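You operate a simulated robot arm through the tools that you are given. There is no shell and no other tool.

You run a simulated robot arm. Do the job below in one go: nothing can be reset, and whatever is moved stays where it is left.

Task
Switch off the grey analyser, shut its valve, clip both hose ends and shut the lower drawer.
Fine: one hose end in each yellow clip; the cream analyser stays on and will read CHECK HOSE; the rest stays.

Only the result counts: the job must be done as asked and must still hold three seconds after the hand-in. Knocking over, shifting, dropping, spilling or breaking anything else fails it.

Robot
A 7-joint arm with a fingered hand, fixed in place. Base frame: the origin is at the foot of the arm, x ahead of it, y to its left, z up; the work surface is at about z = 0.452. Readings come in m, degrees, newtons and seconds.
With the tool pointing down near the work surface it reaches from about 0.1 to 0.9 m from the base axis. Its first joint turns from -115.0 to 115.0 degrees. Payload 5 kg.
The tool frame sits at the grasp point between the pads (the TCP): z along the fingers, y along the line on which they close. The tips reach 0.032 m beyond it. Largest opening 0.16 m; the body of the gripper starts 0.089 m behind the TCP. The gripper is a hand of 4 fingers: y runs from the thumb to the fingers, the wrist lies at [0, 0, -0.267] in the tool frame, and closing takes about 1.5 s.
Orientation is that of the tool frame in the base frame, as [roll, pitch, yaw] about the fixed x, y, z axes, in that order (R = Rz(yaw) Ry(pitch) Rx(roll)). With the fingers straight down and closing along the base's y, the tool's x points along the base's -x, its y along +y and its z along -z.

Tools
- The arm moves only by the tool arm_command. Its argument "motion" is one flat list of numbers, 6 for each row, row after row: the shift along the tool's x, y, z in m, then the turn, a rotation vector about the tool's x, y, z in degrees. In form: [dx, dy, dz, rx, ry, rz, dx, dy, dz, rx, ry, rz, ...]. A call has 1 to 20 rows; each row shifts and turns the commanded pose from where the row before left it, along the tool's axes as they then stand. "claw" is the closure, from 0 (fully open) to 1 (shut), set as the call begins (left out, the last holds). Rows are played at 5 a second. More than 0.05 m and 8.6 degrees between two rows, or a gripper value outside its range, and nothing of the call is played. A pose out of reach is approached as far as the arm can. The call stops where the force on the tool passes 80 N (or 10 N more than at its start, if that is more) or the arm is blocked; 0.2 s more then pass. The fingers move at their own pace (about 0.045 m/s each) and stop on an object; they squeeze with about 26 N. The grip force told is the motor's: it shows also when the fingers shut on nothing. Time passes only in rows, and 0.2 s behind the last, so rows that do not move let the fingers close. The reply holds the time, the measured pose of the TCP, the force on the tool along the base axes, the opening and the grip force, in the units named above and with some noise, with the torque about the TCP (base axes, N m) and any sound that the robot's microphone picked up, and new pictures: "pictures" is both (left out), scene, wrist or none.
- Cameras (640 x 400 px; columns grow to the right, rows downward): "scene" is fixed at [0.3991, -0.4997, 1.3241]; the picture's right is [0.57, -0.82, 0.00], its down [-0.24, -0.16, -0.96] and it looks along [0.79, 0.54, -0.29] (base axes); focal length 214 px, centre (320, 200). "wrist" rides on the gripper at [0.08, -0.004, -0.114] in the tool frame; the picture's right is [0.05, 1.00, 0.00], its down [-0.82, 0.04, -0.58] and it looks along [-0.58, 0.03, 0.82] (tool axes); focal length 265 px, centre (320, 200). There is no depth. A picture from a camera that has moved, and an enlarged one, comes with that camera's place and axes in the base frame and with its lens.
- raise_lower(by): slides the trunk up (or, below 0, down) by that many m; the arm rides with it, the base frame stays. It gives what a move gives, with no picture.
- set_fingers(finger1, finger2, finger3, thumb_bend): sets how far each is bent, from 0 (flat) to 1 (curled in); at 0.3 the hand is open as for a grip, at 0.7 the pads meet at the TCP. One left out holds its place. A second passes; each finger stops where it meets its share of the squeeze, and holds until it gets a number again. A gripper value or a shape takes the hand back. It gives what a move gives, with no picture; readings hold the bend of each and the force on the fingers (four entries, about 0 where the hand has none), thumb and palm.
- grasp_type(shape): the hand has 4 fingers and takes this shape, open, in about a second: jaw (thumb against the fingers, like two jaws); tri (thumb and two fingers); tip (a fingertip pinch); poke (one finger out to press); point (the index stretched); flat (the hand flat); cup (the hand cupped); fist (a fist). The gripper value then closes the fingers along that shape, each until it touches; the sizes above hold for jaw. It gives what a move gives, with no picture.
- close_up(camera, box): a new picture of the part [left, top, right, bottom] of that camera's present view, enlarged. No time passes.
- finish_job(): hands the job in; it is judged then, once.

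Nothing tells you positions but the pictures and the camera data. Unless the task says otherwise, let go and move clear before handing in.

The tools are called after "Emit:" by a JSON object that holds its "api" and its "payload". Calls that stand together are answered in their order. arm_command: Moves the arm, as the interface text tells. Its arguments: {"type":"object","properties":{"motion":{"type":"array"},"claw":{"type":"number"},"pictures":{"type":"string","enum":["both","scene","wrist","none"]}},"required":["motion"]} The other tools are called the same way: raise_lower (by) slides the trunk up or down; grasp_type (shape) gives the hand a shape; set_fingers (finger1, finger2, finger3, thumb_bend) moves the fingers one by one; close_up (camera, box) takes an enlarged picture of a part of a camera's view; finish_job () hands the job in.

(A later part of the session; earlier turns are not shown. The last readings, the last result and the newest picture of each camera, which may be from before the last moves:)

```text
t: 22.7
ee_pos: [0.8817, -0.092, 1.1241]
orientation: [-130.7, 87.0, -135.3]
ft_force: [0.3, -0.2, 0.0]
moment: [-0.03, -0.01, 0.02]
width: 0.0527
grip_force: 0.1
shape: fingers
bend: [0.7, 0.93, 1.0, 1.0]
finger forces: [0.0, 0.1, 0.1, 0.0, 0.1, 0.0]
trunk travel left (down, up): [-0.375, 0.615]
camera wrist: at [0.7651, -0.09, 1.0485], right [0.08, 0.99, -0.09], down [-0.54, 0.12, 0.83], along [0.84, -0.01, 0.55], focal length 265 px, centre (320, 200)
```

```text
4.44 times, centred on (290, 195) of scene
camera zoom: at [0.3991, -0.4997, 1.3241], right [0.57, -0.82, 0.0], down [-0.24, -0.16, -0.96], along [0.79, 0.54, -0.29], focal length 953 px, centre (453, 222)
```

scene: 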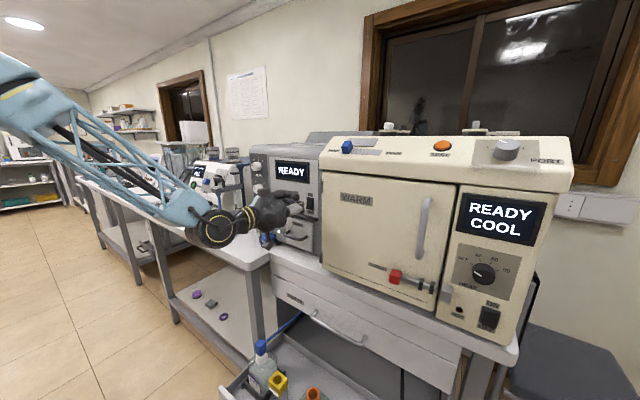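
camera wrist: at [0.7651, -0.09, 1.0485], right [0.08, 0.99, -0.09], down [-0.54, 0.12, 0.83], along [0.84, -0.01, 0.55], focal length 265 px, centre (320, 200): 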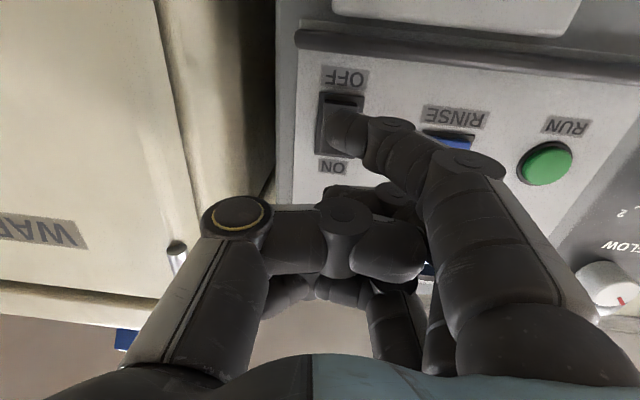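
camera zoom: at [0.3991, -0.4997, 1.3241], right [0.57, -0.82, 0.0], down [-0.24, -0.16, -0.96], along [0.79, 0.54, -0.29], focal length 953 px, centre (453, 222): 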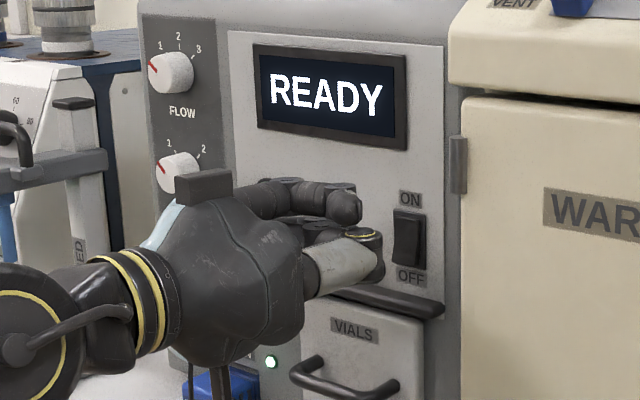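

The fingertip centre is about 3 cm short of the rocker at z≈1.091, and the lower half of the paddle centres near z≈1.095. I'll press forward in small steps, 4 mm higher, watching force and display.

Emit:
{"api": "arm_command", "payload": {"motion": [-0.0043, 0.0005, 0.0078, 0, 0, 0, -0.0003, 0.0006, 0.008, 0, 0, 0, -0.0003, 0.0006, 0.008, 0, 0, 0, -0.0002, 0.0004, 0.005, 0, 0, 0]}}

Emit:
{"api": "close_up", "payload": {"camera": "scene", "box": [230, 150, 350, 240]}}

Emit:
{"api": "close_up", "payload": {"camera": "wrist", "box": [280, 20, 480, 160]}}

```text
t: 23.7
ee_pos: [0.9082, -0.0895, 1.1282]
orientation: [-130.3, 86.9, -134.6]
ft_force: [-12.4, 4.6, -2.2]
moment: [0.13, 0.37, 0.17]
width: 0.0516
grip_force: 6.0
shape: fingers
bend: [0.72, 0.93, 1.0, 1.0]
finger forces: [12.1, 0.0, 0.0, 0.0, 0.0, 0.1]
trunk travel left (down, up): [-0.375, 0.615]
camera wrist: at [0.7914, -0.0883, 1.0533], right [0.07, 0.99, -0.09], down [-0.54, 0.12, 0.83], along [0.84, -0.01, 0.55], focal length 265 px, centre (320, 200)
```

scene: 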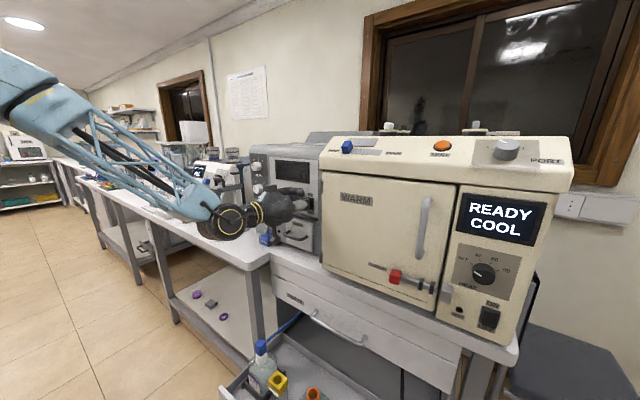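
wrist: 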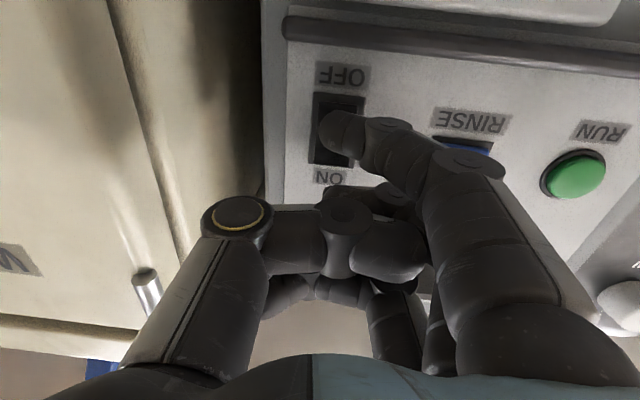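

```text
4.44 times, centred on (290, 195) of scene
camera zoom: at [0.3991, -0.4997, 1.3241], right [0.57, -0.82, 0.0], down [-0.24, -0.16, -0.96], along [0.79, 0.54, -0.29], focal length 953 px, centre (453, 222)
```

zoom: 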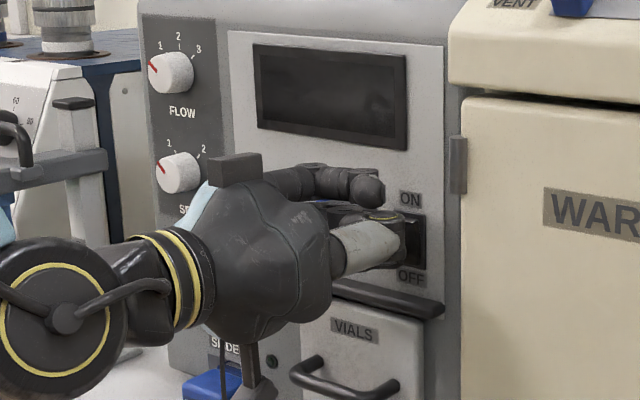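

```text
2.86 times, centred on (380, 90) of wrist
camera zoom: at [0.7914, -0.0883, 1.0533], right [0.07, 0.99, -0.09], down [-0.54, 0.12, 0.83], along [0.84, -0.01, 0.55], focal length 758 px, centre (149, 514)
```

zoom: 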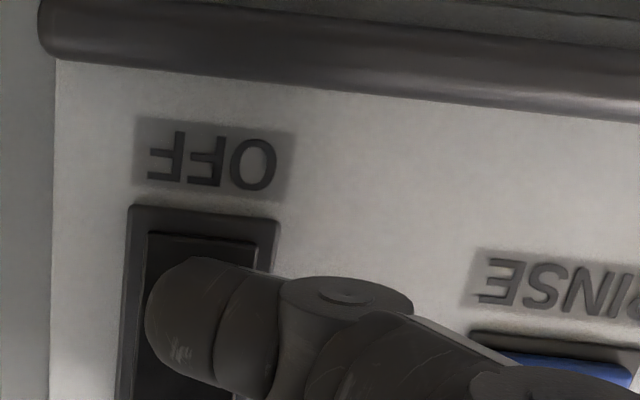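

The grey display has gone dark, so the rocker has flipped. I'll back straight off and check that it stays off.

Emit:
{"api": "arm_command", "payload": {"motion": [0.0005, -0.001, -0.0125, 0, 0, 0, 0.0009, -0.0019, -0.0249, 0, 0, 0, 0.0012, -0.0025, -0.033, 0, 0, 0, 0.0015, -0.003, -0.04, 0, 0, 0, 0.0015, -0.003, -0.04, 0, 0, 0]}}

Emit:
{"api": "close_up", "payload": {"camera": "scene", "box": [230, 140, 350, 260]}}

```text
t: 24.9
ee_pos: [0.7585, -0.0911, 1.1265]
orientation: [-129.7, 87.0, -134.2]
ft_force: [0.2, 0.0, 0.2]
moment: [-0.02, -0.02, 0.0]
width: 0.0525
grip_force: 0.0
shape: fingers
bend: [0.7, 0.93, 1.0, 1.0]
finger forces: [0.0, 0.1, 0.1, 0.0, 0.1, 0.0]
trunk travel left (down, up): [-0.375, 0.615]
camera wrist: at [0.6418, -0.089, 1.0513], right [0.08, 0.99, -0.09], down [-0.54, 0.12, 0.83], along [0.84, -0.01, 0.55], focal length 265 px, centre (320, 200)
```

scene: 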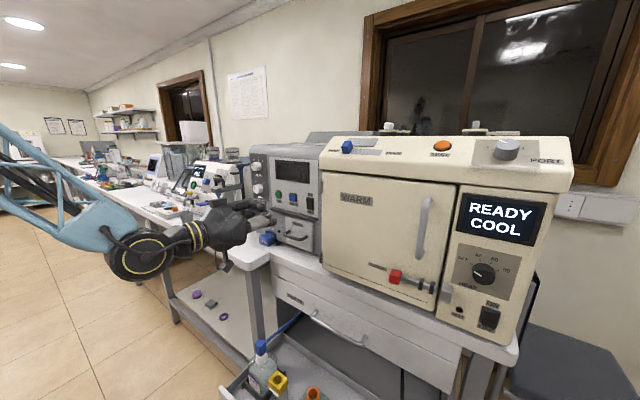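
wrist: 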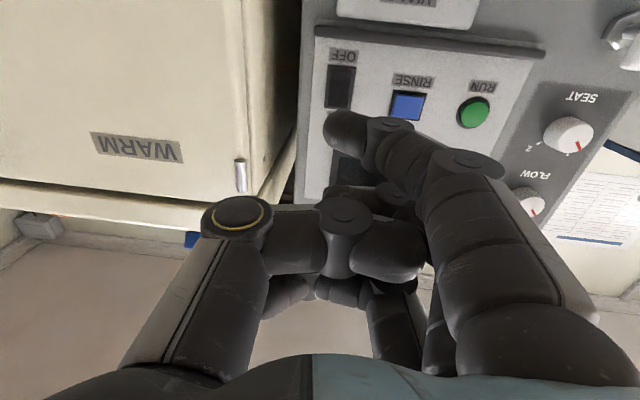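

```text
3.33 times, centred on (290, 200) of scene
camera zoom: at [0.3991, -0.4997, 1.3241], right [0.57, -0.82, 0.0], down [-0.24, -0.16, -0.96], along [0.79, 0.54, -0.29], focal length 715 px, centre (420, 200)
```

zoom: 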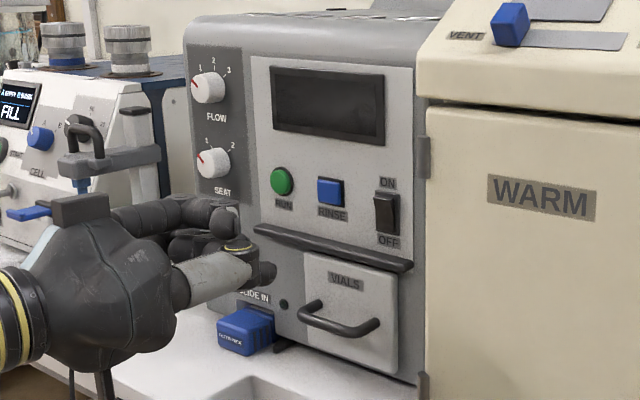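

The analyser is off and stays off. Next is the valve: I'll move the hand in front of it at about x=0.78, level the tool, and open the hand to the jaw shape.

Emit:
{"api": "arm_command", "payload": {"motion": [0.0143, 0.0449, 0.0006, 0, 0, 0, 0.0143, 0.0449, 0.0006, 0, 0, 0, 0.0143, 0.0449, 0.0006, 0, 0, 0, 0.0143, 0.0449, 0.0006, 0, 0, 0, 0.0143, 0.0449, 0.0006, 0, 0, 0, 0.0143, 0.0449, 0.0006, 0, 0, 0, 0, 0, 0, -4.5, -2, 0], "pictures": "none"}}

Emit:
{"api": "grasp_type", "payload": {"shape": "jaw"}}

Emit:
{"api": "arm_command", "payload": {"motion": [0, 0, 0, 0, 0, 0, 0, 0, 0, 0, 0, 0, 0, 0, 0, 0, 0, 0], "claw": 0.0}}

```text
t: 26.5
ee_pos: [0.7788, 0.1758, 1.0299]
orientation: [-92.9, 87.7, -92.9]
ft_force: [0.0, 0.8, -0.3]
moment: [-0.03, -0.03, -0.08]
width: 0.0524
grip_force: 0.1
shape: fingers
bend: [0.7, 0.93, 1.0, 1.0]
finger forces: [0.0, 0.0, 0.0, 0.0, 0.0, 0.0]
trunk travel left (down, up): [-0.375, 0.615]
```

```text
t: 27.4
ee_pos: [0.7794, 0.1751, 1.0294]
orientation: [-93.6, 87.8, -93.6]
ft_force: [0.3, 0.9, -0.6]
moment: [0.0, -0.01, 0.01]
width: 0.1599
grip_force: 0.0
shape: jaw
bend: [0.3, 0.3, 0.3, 0.3]
finger forces: [0.0, 0.0, 0.0, 0.0, 0.0, 0.0]
trunk travel left (down, up): [-0.375, 0.615]
```

```text
t: 28.2
ee_pos: [0.7788, 0.1749, 1.0286]
orientation: [-93.5, 87.7, -93.3]
ft_force: [0.4, 0.1, 0.1]
moment: [0.01, 0.03, 0.0]
width: 0.16
grip_force: 0.1
shape: jaw
bend: [0.3, 0.3, 0.3, 0.3]
finger forces: [0.0, 0.0, 0.1, 0.0, 0.0, 0.0]
trunk travel left (down, up): [-0.375, 0.615]
camera wrist: at [0.6646, 0.1662, 0.9507], right [0.0, 1.0, -0.09], down [-0.58, 0.07, 0.81], along [0.82, 0.05, 0.57], focal length 265 px, centre (320, 200)
```

scene: 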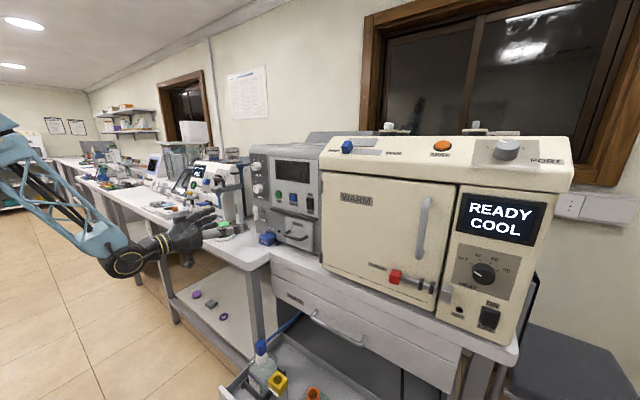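
wrist: 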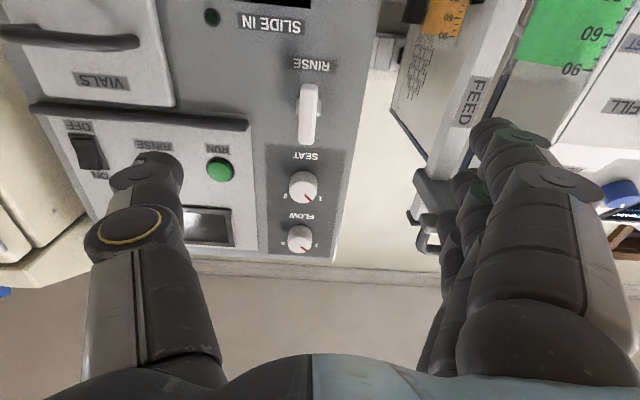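

The hand is now square to the panel, with the valve handle straight ahead. I'll zoom in on it for a precise fix.

Emit:
{"api": "close_up", "payload": {"camera": "wrist", "box": [250, 30, 370, 190]}}

Emit:
{"api": "close_up", "payload": {"camera": "scene", "box": [210, 180, 310, 260]}}

```text
2.50 times, centred on (310, 110) of wrist
camera zoom: at [0.6646, 0.1662, 0.9507], right [0.0, 1.0, -0.09], down [-0.58, 0.07, 0.81], along [0.82, 0.05, 0.57], focal length 664 px, centre (345, 425)
```

zoom: 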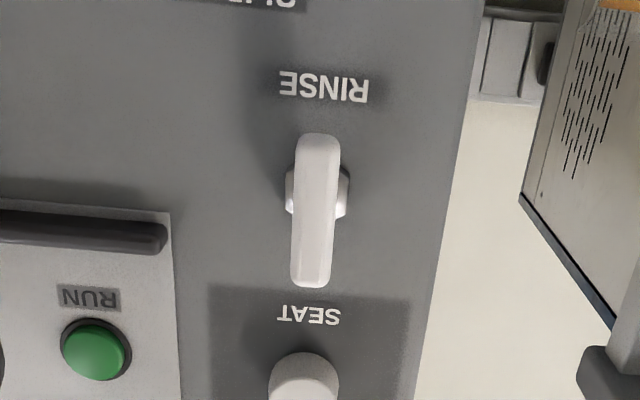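

```text
5.00 times, centred on (260, 220) of scene
camera zoom: at [0.3991, -0.4997, 1.3241], right [0.57, -0.82, 0.0], down [-0.24, -0.16, -0.96], along [0.79, 0.54, -0.29], focal length 1072 px, centre (620, 100)
```

zoom: 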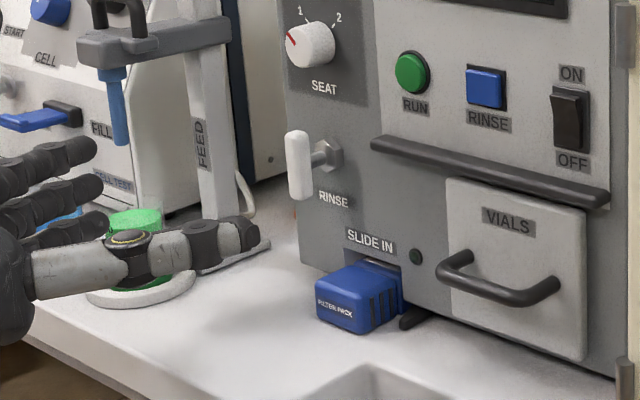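

The handle centre now triangulates consistently to (0.914, 0.162, 1.028), about 57 mm tall and 18 mm wide, pivoting at its middle. Before gripping, I'll partly close the hand and test here in free space whether the wrist can roll 90° clockwise.

Emit:
{"api": "arm_command", "payload": {"motion": [0, 0, 0, 0, 0, 2.3, 0, 0, 0, 0, 0, 8.4, 0, 0, 0, 0, 0, 8.4, 0, 0, 0, 0, 0, 8.4, 0, 0, 0, 0, 0, 8.4, 0, 0, 0, 0, 0, 8.4, 0, 0, 0, 0, 0, 8.4, 0, 0, 0, 0, 0, 8.4, 0, 0, 0, 0, 0, 8.4, 0, 0, 0, 0, 0, 8.4, 0, 0, 0, 0, 0, 8.4, 0, 0, 0, 0, 0, 6], "claw": 0.6}}

```text
t: 30.8
ee_pos: [0.7788, 0.1725, 1.0312]
orientation: [90.1, -0.3, 90.1]
ft_force: [-0.5, -0.3, -0.1]
moment: [0.03, -0.02, 0.02]
width: 0.0647
grip_force: 0.0
shape: jaw
bend: [0.73, 0.73, 0.73, 0.7]
finger forces: [0.0, 0.0, 0.0, 0.0, 0.0, 0.0]
trunk travel left (down, up): [-0.375, 0.615]
camera wrist: at [0.665, 0.2534, 1.0291], right [0.0, 0.05, 1.0], down [-0.58, -0.82, 0.04], along [0.82, -0.58, 0.03], focal length 265 px, centre (320, 200)
```

scene: 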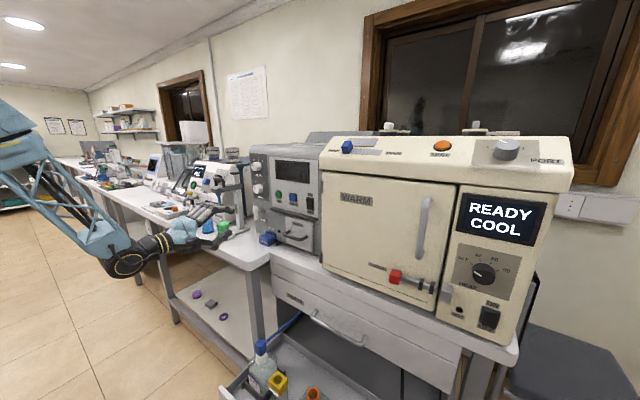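
wrist: 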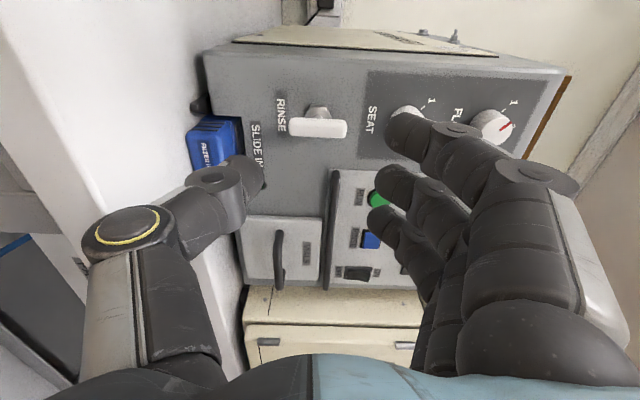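

The clockwise roll is within reach, and this side view confirms the handle at (0.914, 0.162, 1.03). I'll roll back and line the grip up with the handle.

Emit:
{"api": "arm_command", "payload": {"motion": [0, 0, 0, 0, 0, -8.4, 0, 0, 0, 0, 0, -8.4, 0, 0, 0, 0, 0, -8.4, 0, 0, 0, 0, 0, -8.4, 0, 0, 0, 0, 0, -8.4, 0, 0, 0, 0, 0, -8.4, 0, 0, 0, 0, 0, -8.4, 0, 0, 0, 0, 0, -8.4, 0, 0, 0, 0, 0, -8.4, 0, 0, 0, 0, 0, -8.4, 0, 0, 0, 0, 0, -6], "claw": 0.55}}

```text
t: 33.2
ee_pos: [0.7797, 0.1743, 1.0322]
orientation: [-160.9, 89.9, -160.9]
ft_force: [-0.8, 0.2, -0.4]
moment: [0.02, -0.04, -0.01]
width: 0.0714
grip_force: 0.0
shape: jaw
bend: [0.73, 0.73, 0.73, 0.7]
finger forces: [0.1, 0.0, 0.0, 0.1, 0.0, 0.1]
trunk travel left (down, up): [-0.375, 0.615]
camera wrist: at [0.6659, 0.1692, 0.9525], right [0.0, 1.0, -0.05], down [-0.58, 0.04, 0.82], along [0.82, 0.03, 0.57], focal length 265 px, centre (320, 200)
```

scene: 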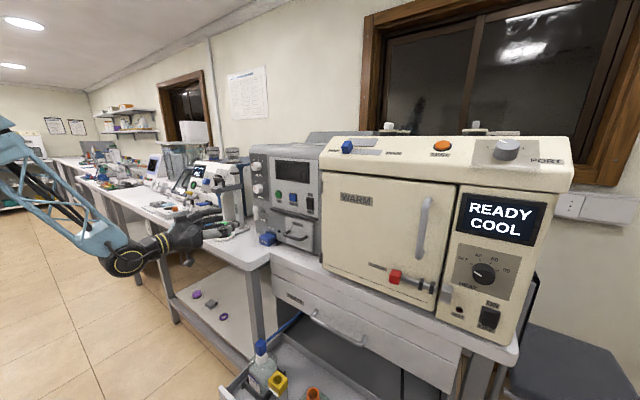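
wrist: 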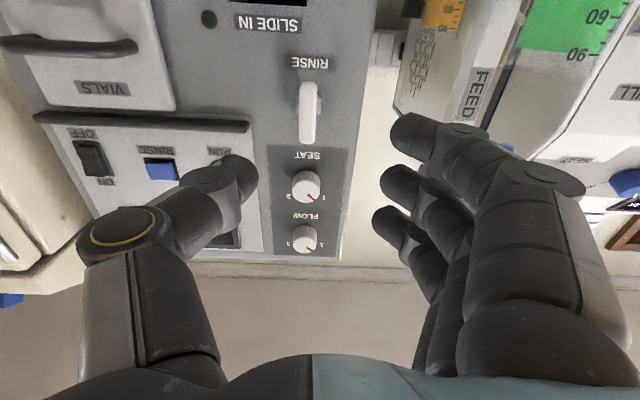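

The tool is square to the panel. I'll centre on the handle and advance 12 cm with the jaws about 7 cm open.

Emit:
{"api": "arm_command", "payload": {"motion": [0.0037, -0.0123, 0.01, 0, 0, 0, 0, 0, 0.022, 0, 0, 0, 0, 0, 0.022, 0, 0, 0, 0, 0, 0.022, 0, 0, 0, 0, 0, 0.022, 0, 0, 0]}}

Emit:
{"api": "close_up", "payload": {"camera": "wrist", "box": [180, 30, 480, 240]}}

Emit:
{"api": "close_up", "payload": {"camera": "scene", "box": [210, 170, 310, 250]}}

```text
t: 34.4
ee_pos: [0.8776, 0.1616, 1.0285]
orientation: [163.8, 89.8, 164.1]
ft_force: [-0.2, -1.3, 0.0]
moment: [0.01, 0.0, 0.0]
width: 0.071
grip_force: 0.0
shape: jaw
bend: [0.73, 0.73, 0.73, 0.7]
finger forces: [0.1, 0.0, 0.0, 0.0, 0.1, 0.0]
trunk travel left (down, up): [-0.375, 0.615]
camera wrist: at [0.7641, 0.1558, 0.9488], right [0.0, 1.0, -0.05], down [-0.58, 0.04, 0.82], along [0.82, 0.03, 0.57], focal length 265 px, centre (320, 200)
```

scene: 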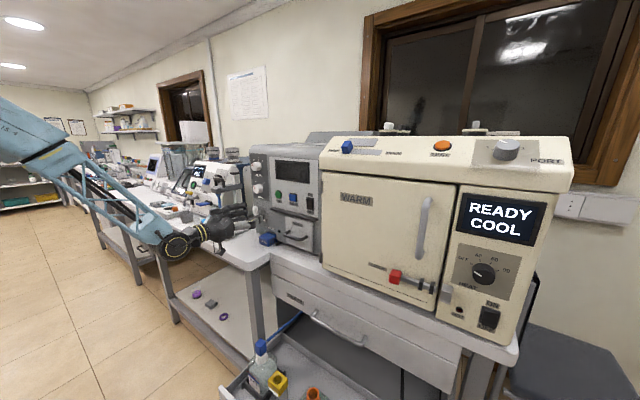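
wrist: 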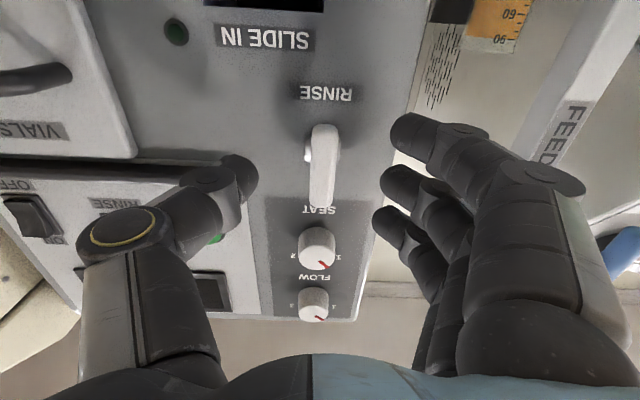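

```text
1.90 times, centred on (330, 135) of wrist
camera zoom: at [0.7641, 0.1558, 0.9488], right [0.0, 1.0, -0.05], down [-0.58, 0.04, 0.82], along [0.82, 0.03, 0.57], focal length 506 px, centre (301, 324)
```

zoom: 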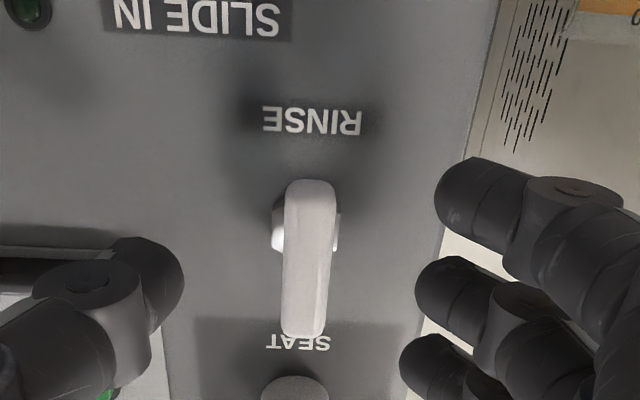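

```text
5.00 times, centred on (260, 210) of scene
camera zoom: at [0.3991, -0.4997, 1.3241], right [0.57, -0.82, 0.0], down [-0.24, -0.16, -0.96], along [0.79, 0.54, -0.29], focal length 1072 px, centre (620, 150)
```

zoom: 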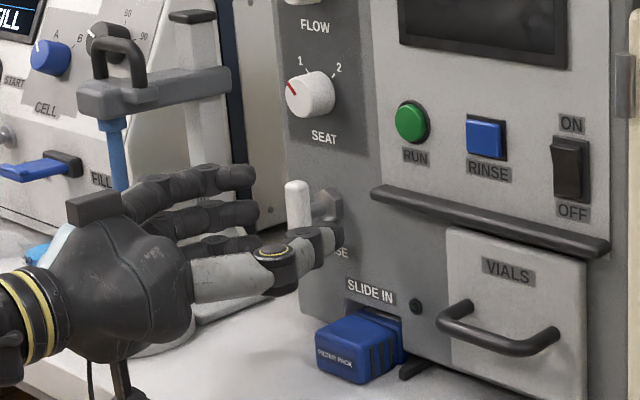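

The handle is centred between thumb and fingers. I'll advance the last 1.8 cm and close on it.

Emit:
{"api": "arm_command", "payload": {"motion": [0.0015, 0.0005, 0.009, 0, 0, 0, 0, 0, 0.009, 0, 0, 0], "pictures": "none"}}

Emit:
{"api": "arm_command", "payload": {"motion": [0, 0, 0, 0, 0, 0, 0, 0, 0, 0, 0, 0, 0, 0, 0, 0, 0, 0, 0, 0, 0, 0, 0, 0, 0, 0, 0, 0, 0, 0, 0, 0, 0, 0, 0, 0, 0, 0, 0, 0, 0, 0], "claw": 1}}

Emit:
{"api": "close_up", "payload": {"camera": "wrist", "box": [180, 30, 480, 240]}}

Emit:
{"api": "close_up", "payload": {"camera": "scene", "box": [210, 170, 310, 250]}}

```text
t: 35.0
ee_pos: [0.8961, 0.1617, 1.0252]
orientation: [170.8, 89.7, 170.9]
ft_force: [0.2, -0.4, -0.8]
moment: [-0.02, -0.01, -0.01]
width: 0.0713
grip_force: 0.0
shape: jaw
bend: [0.73, 0.73, 0.73, 0.7]
finger forces: [0.0, 0.0, 0.1, 0.0, 0.0, 0.0]
trunk travel left (down, up): [-0.375, 0.615]
```

```text
t: 36.6
ee_pos: [0.8949, 0.1622, 1.0275]
orientation: [160.6, 89.9, 160.7]
ft_force: [3.2, 2.2, 0.2]
moment: [-0.03, 0.02, 0.09]
width: 0.0103
grip_force: 26.0
shape: jaw
bend: [0.71, 0.72, 0.72, 0.7]
finger forces: [7.2, 7.9, 7.4, 0.0, 22.1, 0.0]
trunk travel left (down, up): [-0.375, 0.615]
camera wrist: at [0.7817, 0.1567, 0.9475], right [0.0, 1.0, -0.05], down [-0.58, 0.04, 0.82], along [0.82, 0.03, 0.57], focal length 265 px, centre (320, 200)
```

scene: 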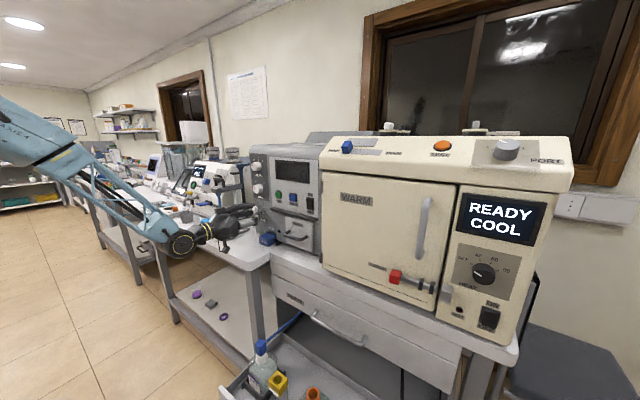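
wrist: 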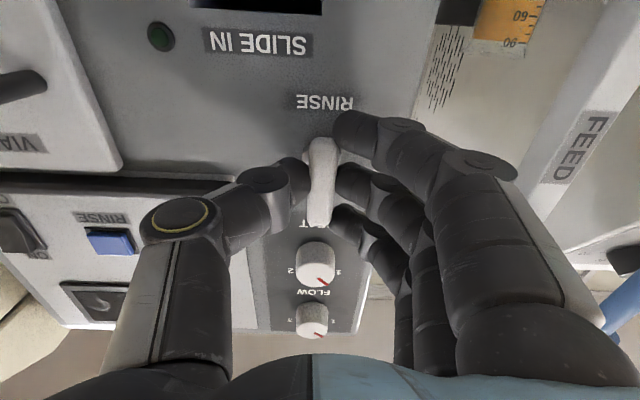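

```text
1.90 times, centred on (330, 135) of wrist
camera zoom: at [0.7817, 0.1567, 0.9475], right [0.0, 1.0, -0.05], down [-0.58, 0.04, 0.82], along [0.82, 0.03, 0.57], focal length 506 px, centre (301, 324)
```

zoom: 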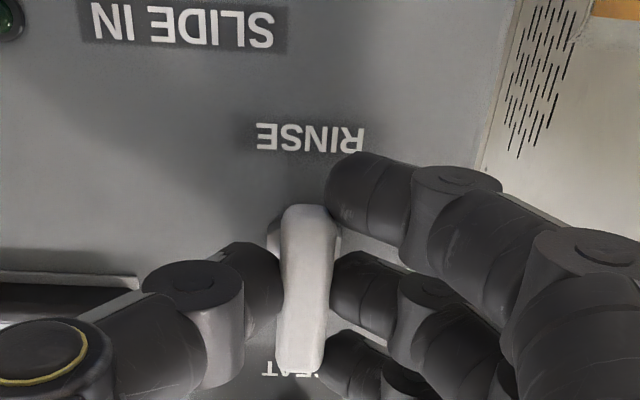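

```text
5.00 times, centred on (260, 210) of scene
camera zoom: at [0.3991, -0.4997, 1.3241], right [0.57, -0.82, 0.0], down [-0.24, -0.16, -0.96], along [0.79, 0.54, -0.29], focal length 1072 px, centre (620, 150)
```

zoom: 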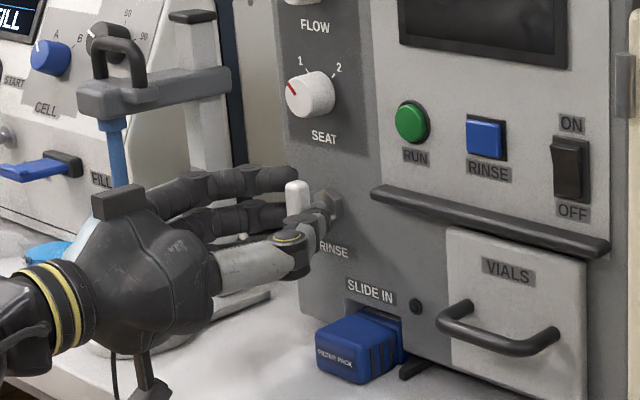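

All three fingers and the thumb hold the handle (26 N). I'll turn it clockwise a little first and watch the torque.

Emit:
{"api": "arm_command", "payload": {"motion": [0, 0, 0, 0, 0, 5, 0, 0, 0, 0, 0, 5, 0, 0, 0, 0, 0, 5, 0, 0, 0, 0, 0, 5]}}

Emit:
{"api": "close_up", "payload": {"camera": "wrist", "box": [180, 30, 480, 240]}}

Emit:
{"api": "close_up", "payload": {"camera": "scene", "box": [210, 170, 310, 250]}}

```text
t: 37.6
ee_pos: [0.8964, 0.1626, 1.0272]
orientation: [90.4, 69.8, 90.4]
ft_force: [5.4, 2.5, -1.5]
moment: [-0.04, 0.0, 0.05]
width: 0.0107
grip_force: 26.1
shape: jaw
bend: [0.71, 0.72, 0.72, 0.7]
finger forces: [7.3, 7.8, 7.7, 0.0, 22.3, 0.0]
trunk travel left (down, up): [-0.375, 0.615]
camera wrist: at [0.7816, 0.1857, 0.9509], right [0.0, 0.96, 0.3], down [-0.58, -0.24, 0.78], along [0.82, -0.17, 0.55], focal length 265 px, centre (320, 200)
```

scene: 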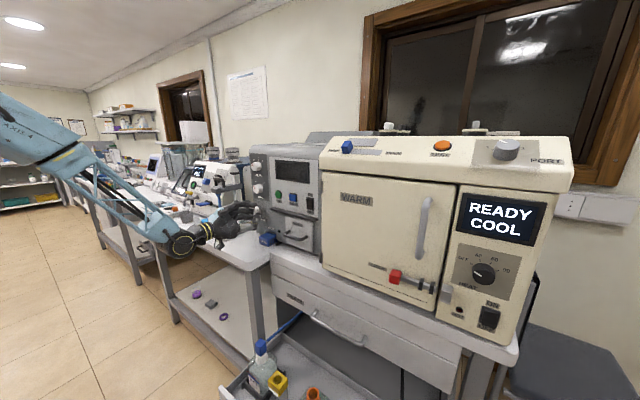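
wrist: 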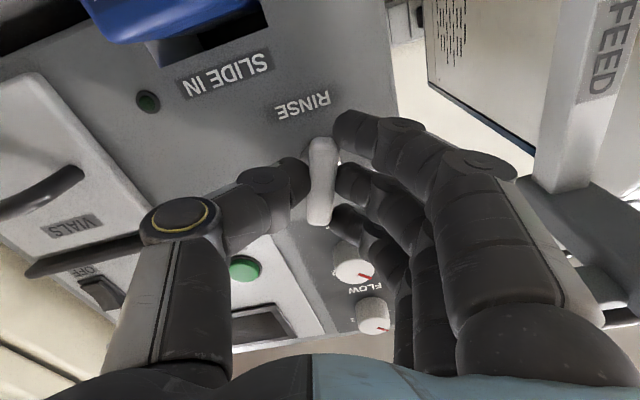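

```text
1.90 times, centred on (330, 135) of wrist
camera zoom: at [0.7816, 0.1857, 0.9509], right [0.0, 0.96, 0.3], down [-0.58, -0.24, 0.78], along [0.82, -0.17, 0.55], focal length 506 px, centre (301, 324)
```

zoom: 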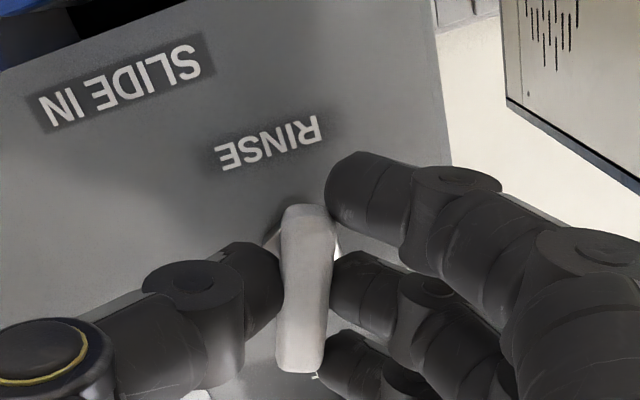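

```text
5.00 times, centred on (260, 210) of scene
camera zoom: at [0.3991, -0.4997, 1.3241], right [0.57, -0.82, 0.0], down [-0.24, -0.16, -0.96], along [0.79, 0.54, -0.29], focal length 1072 px, centre (620, 150)
```

zoom: 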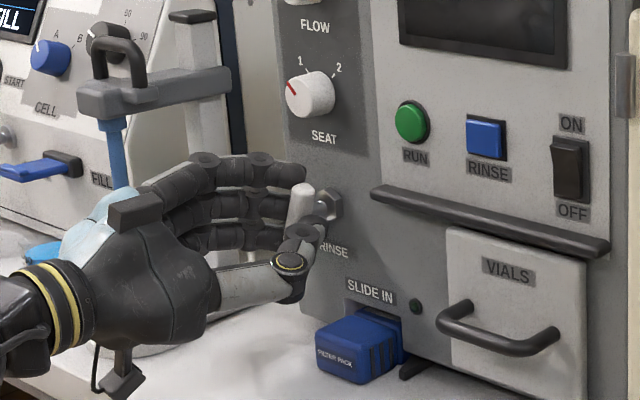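

The handle turns freely with the hand. I'll continue clockwise in stages, watching forces.

Emit:
{"api": "arm_command", "payload": {"motion": [0, 0, 0, 0, 0, 5, 0, 0, 0, 0, 0, 5, 0, 0, 0, 0, 0, 5, 0, 0, 0, 0, 0, 5, 0, 0, 0, 0, 0, 5, 0, 0, 0, 0, 0, 5, 0, 0, 0, 0, 0, 5, 0, 0, 0, 0, 0, 5]}}

Emit:
{"api": "close_up", "payload": {"camera": "scene", "box": [210, 170, 310, 250]}}

```text
t: 39.4
ee_pos: [0.8948, 0.1641, 1.0268]
orientation: [90.1, 30.0, 90.2]
ft_force: [9.4, 7.9, 5.3]
moment: [-0.03, -0.2, 0.19]
width: 0.0096
grip_force: 25.5
shape: jaw
bend: [0.71, 0.71, 0.71, 0.7]
finger forces: [9.6, 9.6, 9.2, 0.0, 19.7, 0.0]
trunk travel left (down, up): [-0.375, 0.615]
camera wrist: at [0.7812, 0.231, 0.9841], right [0.0, 0.54, 0.84], down [-0.58, -0.69, 0.44], along [0.82, -0.48, 0.31], focal length 265 px, centre (320, 200)
```

scene: 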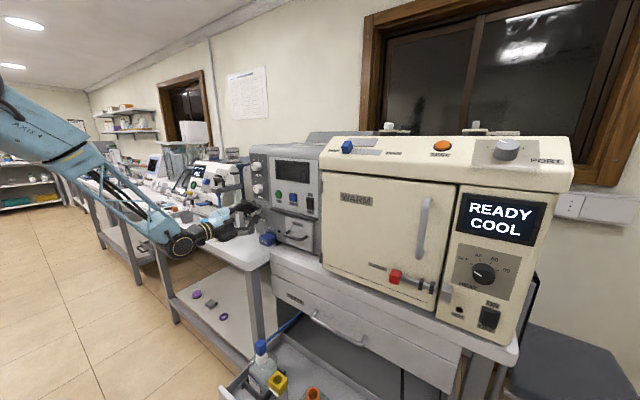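
wrist: 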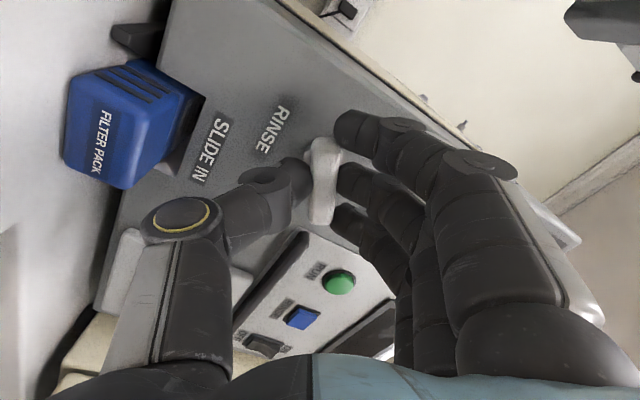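

```text
5.00 times, centred on (260, 210) of scene
camera zoom: at [0.3991, -0.4997, 1.3241], right [0.57, -0.82, 0.0], down [-0.24, -0.16, -0.96], along [0.79, 0.54, -0.29], focal length 1072 px, centre (620, 150)
```

zoom: 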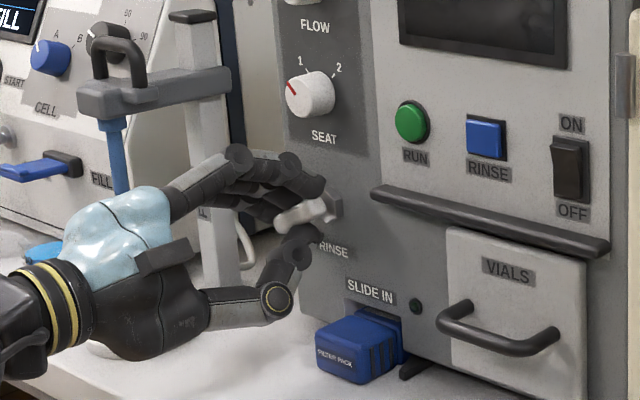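

The handle follows, now at about 60°. I'll turn the remaining 30° and check for the end stop.

Emit:
{"api": "arm_command", "payload": {"motion": [0.0005, 0.001, 0.001, 0, 0, 5, 0, 0, 0, 0, 0, 5, 0, 0, 0, 0, 0, 5, 0, 0, 0, 0, 0, 5, 0, 0, 0, 0, 0, 5, 0, 0, 0, 0, 0, 5]}}

Emit:
{"api": "close_up", "payload": {"camera": "scene", "box": [210, 170, 310, 250]}}

Emit:
{"api": "close_up", "payload": {"camera": "wrist", "box": [180, 30, 480, 240]}}

```text
t: 40.8
ee_pos: [0.8948, 0.1655, 1.0276]
orientation: [90.1, -0.1, 90.3]
ft_force: [7.1, 14.1, 11.8]
moment: [-0.18, -0.33, 0.27]
width: 0.01
grip_force: 25.7
shape: jaw
bend: [0.71, 0.71, 0.71, 0.7]
finger forces: [11.5, 10.3, 10.2, 0.1, 18.9, 0.0]
trunk travel left (down, up): [-0.375, 0.615]
camera wrist: at [0.7813, 0.2447, 1.0244], right [0.0, 0.05, 1.0], down [-0.58, -0.82, 0.04], along [0.82, -0.57, 0.03], focal length 265 px, centre (320, 200)
```

scene: 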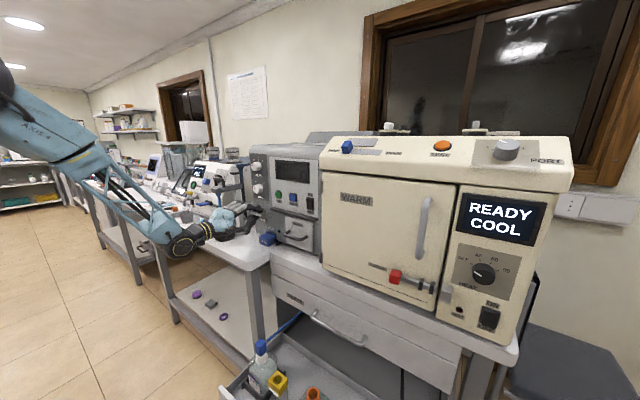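
wrist: 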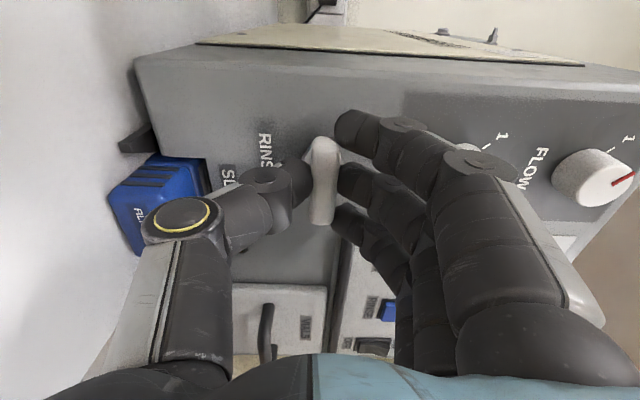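

```text
5.00 times, centred on (260, 210) of scene
camera zoom: at [0.3991, -0.4997, 1.3241], right [0.57, -0.82, 0.0], down [-0.24, -0.16, -0.96], along [0.79, 0.54, -0.29], focal length 1072 px, centre (620, 150)
```

zoom: 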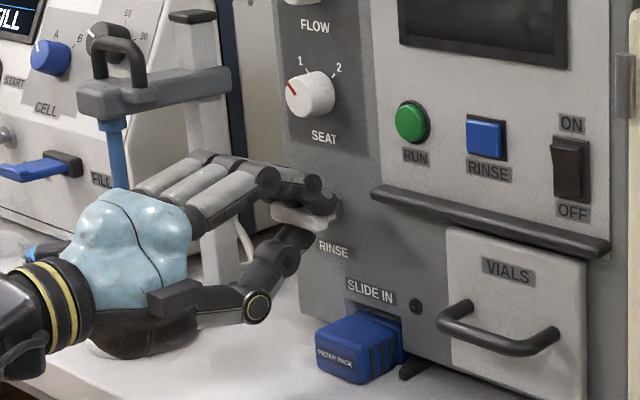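

```text
1.90 times, centred on (330, 135) of wrist
camera zoom: at [0.7813, 0.2447, 1.0244], right [0.0, 0.05, 1.0], down [-0.58, -0.82, 0.04], along [0.82, -0.57, 0.03], focal length 506 px, centre (301, 324)
```

zoom: 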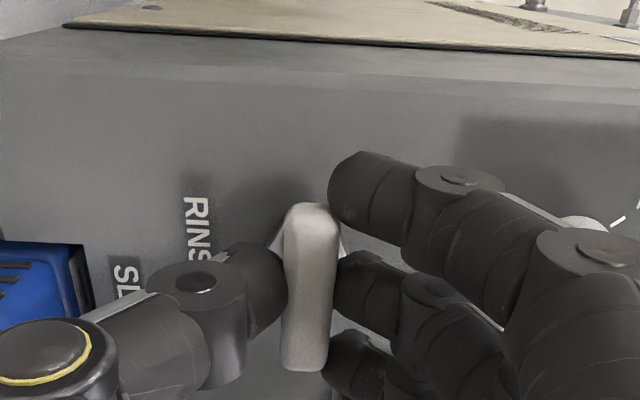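

The handle is level now and torque is only starting to build. I'll turn a few degrees more to feel for the stop.

Emit:
{"api": "arm_command", "payload": {"motion": [0.0012, 0.0008, 0, 0, 0, 3, 0, 0, 0, 0, 0, 3], "pictures": "none"}}

```text
t: 41.4
ee_pos: [0.8951, 0.166, 1.0283]
orientation: [90.2, -6.0, 90.0]
ft_force: [-1.3, 10.3, 8.6]
moment: [-0.55, -0.29, 0.06]
width: 0.01
grip_force: 26.3
shape: jaw
bend: [0.71, 0.71, 0.71, 0.7]
finger forces: [10.1, 10.3, 12.8, 0.1, 24.2, 0.0]
trunk travel left (down, up): [-0.375, 0.615]
```

Torque jumped at just past 90°, so the valve is at its end stop. I'll relax the twist, open the fingers a little, and back straight out.

Emit:
{"api": "arm_command", "payload": {"motion": [0, 0, 0, 0, 0, -4, 0, 0, 0, 0, 0, 0], "pictures": "none"}}

Emit:
{"api": "arm_command", "payload": {"motion": [0, 0, 0, 0, 0, 0, 0, 0, 0, 0, 0, 0, 0, 0, 0, 0, 0, 0, 0, 0, 0, 0, 0, 0, 0, 0, 0, 0, 0, 0], "claw": 0.68}}

Emit:
{"api": "close_up", "payload": {"camera": "wrist", "box": [180, 30, 480, 240]}}

```text
t: 42.0
ee_pos: [0.8965, 0.1658, 1.0281]
orientation: [90.1, -2.0, 90.0]
ft_force: [-0.6, 8.6, 6.6]
moment: [-0.16, -0.26, 0.14]
width: 0.0102
grip_force: 25.4
shape: jaw
bend: [0.71, 0.71, 0.71, 0.7]
finger forces: [11.5, 10.0, 9.6, 0.0, 22.4, 0.0]
trunk travel left (down, up): [-0.375, 0.615]
```

```text
t: 43.2
ee_pos: [0.897, 0.1663, 1.0278]
orientation: [90.1, -2.1, 89.9]
ft_force: [0.4, 0.6, -0.7]
moment: [-0.01, -0.04, 0.01]
width: 0.0505
grip_force: 0.1
shape: jaw
bend: [0.73, 0.73, 0.73, 0.7]
finger forces: [0.0, 0.1, 0.1, 0.0, 0.1, 0.0]
trunk travel left (down, up): [-0.375, 0.615]
camera wrist: at [0.7823, 0.2447, 1.0272], right [0.0, 0.02, 1.0], down [-0.58, -0.82, 0.01], along [0.82, -0.58, 0.01], focal length 265 px, centre (320, 200)
```

scene: 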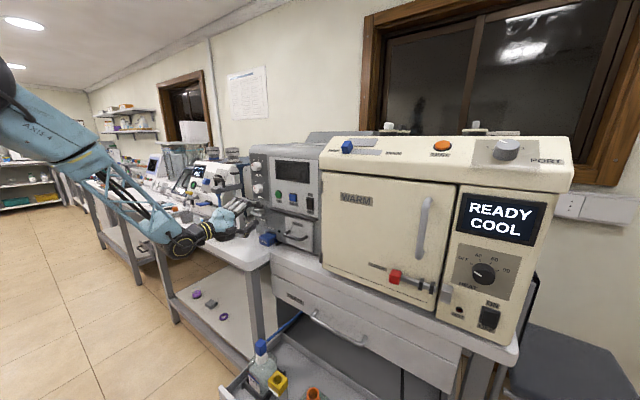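
wrist: 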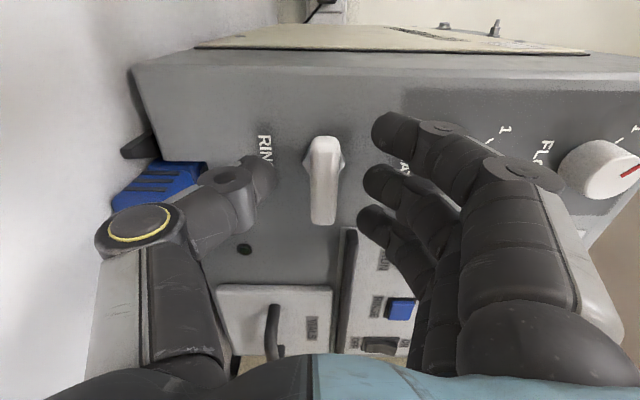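

```text
1.90 times, centred on (330, 135) of wrist
camera zoom: at [0.7823, 0.2447, 1.0272], right [0.0, 0.02, 1.0], down [-0.58, -0.82, 0.01], along [0.82, -0.58, 0.01], focal length 506 px, centre (301, 324)
```

zoom: 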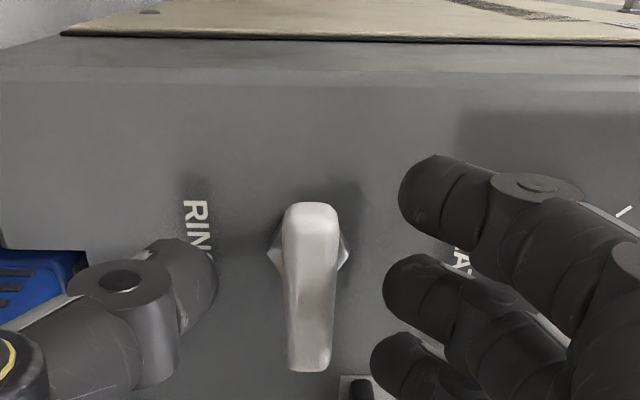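

The fingers are clear of the handle. I'll back out 15 cm and roll the hand back upright.

Emit:
{"api": "arm_command", "payload": {"motion": [0, 0, -0.02, 0, 0, 0, 0, 0, -0.03, 0, 0, 0, 0, 0, -0.04, 0, 0, 0, 0, 0, -0.04, 0, 0, 0, 0, 0, -0.04, 0, 0, 0, 0, 0, 0, 0, 0, -8.4, 0, 0, 0, 0, 0, -8.4, 0, 0, 0, 0, 0, -8.4, 0, 0, 0, 0, 0, -8.4, 0, 0, 0, 0, 0, -8.4, 0, 0, 0, 0, 0, -8.4, 0, 0, 0, 0, 0, -8.4, 0, 0, 0, 0, 0, -8.4, 0, 0, 0, 0, 0, -8.4, 0, 0, 0, 0, 0, -8.4, 0, 0, 0, 0, 0, -8]}}

Emit:
{"api": "close_up", "payload": {"camera": "scene", "box": [230, 150, 330, 250]}}

Emit:
{"api": "close_up", "payload": {"camera": "wrist", "box": [200, 0, 400, 200]}}

```text
t: 46.6
ee_pos: [0.7258, 0.1646, 1.0283]
orientation: [-140.8, 89.8, -140.7]
ft_force: [-0.3, -0.1, -0.1]
moment: [0.03, -0.01, 0.01]
width: 0.051
grip_force: 0.1
shape: jaw
bend: [0.73, 0.73, 0.73, 0.7]
finger forces: [0.0, 0.0, 0.1, 0.0, 0.1, 0.1]
trunk travel left (down, up): [-0.375, 0.615]
camera wrist: at [0.6122, 0.1596, 0.949], right [0.0, 1.0, -0.05], down [-0.58, 0.04, 0.82], along [0.82, 0.03, 0.57], focal length 265 px, centre (320, 200)
```

scene: 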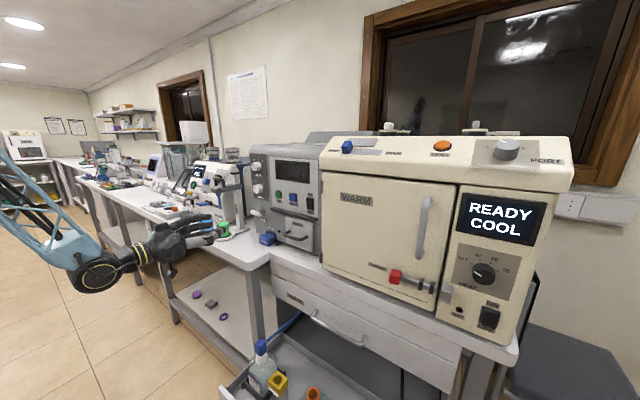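
wrist: 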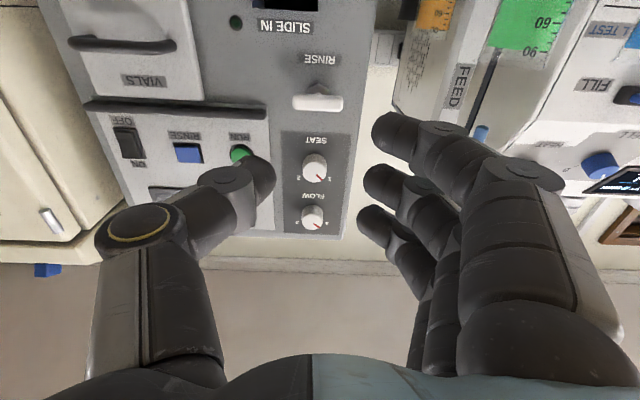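

```text
4.00 times, centred on (280, 200) of scene
camera zoom: at [0.3991, -0.4997, 1.3241], right [0.57, -0.82, 0.0], down [-0.24, -0.16, -0.96], along [0.79, 0.54, -0.29], focal length 858 px, centre (480, 200)
```

zoom: 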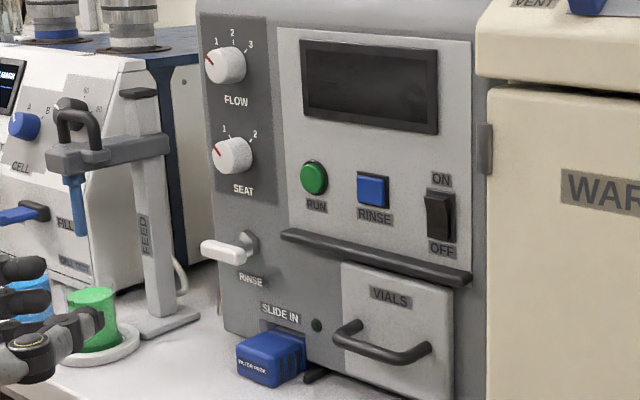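

```text
2.00 times, centred on (300, 100) of wrist
camera zoom: at [0.6122, 0.1596, 0.949], right [0.0, 1.0, -0.05], down [-0.58, 0.04, 0.82], along [0.82, 0.03, 0.57], focal length 531 px, centre (360, 400)
```

zoom: 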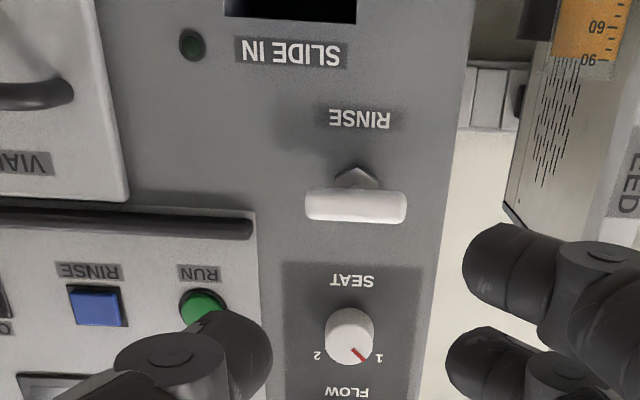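

The RINSE valve handle now lies level and the rocker shows OFF. I'll retract the hand and turn it to point down over the drawer.

Emit:
{"api": "arm_command", "payload": {"motion": [0, -0.03, -0.04, 0, 0, 0, 0, -0.04, -0.03, 0, 0, 0, 0, -0.045, -0.01, 0, 0, 0, 0, -0.045, 0, 0, 0, 0, 0, 0, 0, 0, 8.2, 0, 0, 0, 0, 0, 8.2, 0, 0, 0, 0, 0, 8.2, 0, 0, 0, 0, 0, 8.2, 0, 0, 0, 0, 0, 8.2, 0, 0, 0, 0, 0, 8.2, 0, 0, 0, 0, 0, 8.2, 0, 0, 0, 0, 0, 8.2, 0, 0, 0, 0, 0, 8.2, 0, 0, 0, 0, 0, 8.2, 0, 0, 0, 0, 0, 8, 0]}}

```text
t: 49.8
ee_pos: [0.6815, 0.0106, 1.0294]
orientation: [179.9, -0.3, -179.9]
ft_force: [0.0, 0.0, 0.5]
moment: [0.01, -0.01, -0.03]
width: 0.0511
grip_force: 0.1
shape: jaw
bend: [0.73, 0.73, 0.73, 0.7]
finger forces: [0.0, 0.0, 0.1, 0.0, 0.0, 0.1]
out of reach, approached as far as the arm can: row 2, 3, 4
trunk travel left (down, up): [-0.375, 0.615]
camera wrist: at [0.6024, 0.0065, 1.1443], right [-0.05, 1.0, 0.0], down [0.82, 0.04, 0.57], along [0.57, 0.03, -0.82], focal length 265 px, centre (320, 200)
```

scene: 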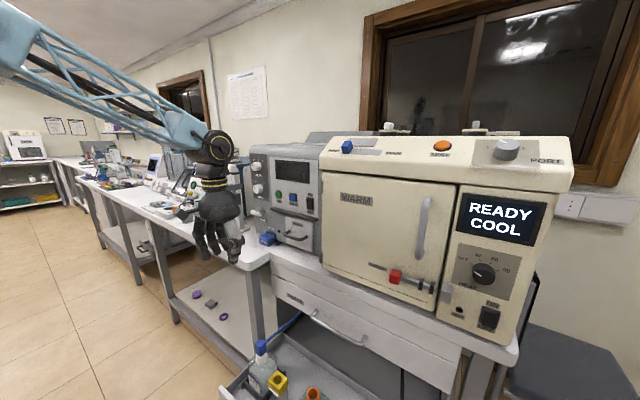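
wrist: 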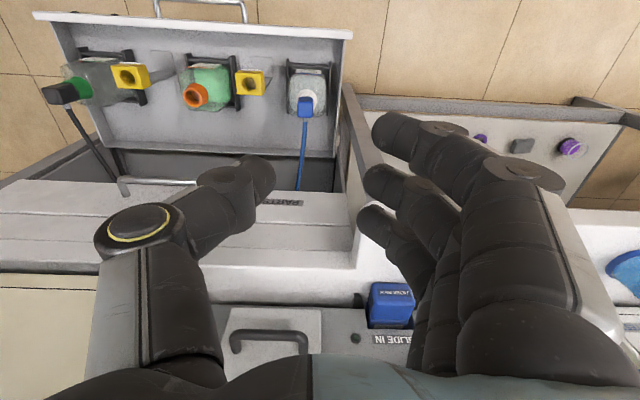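

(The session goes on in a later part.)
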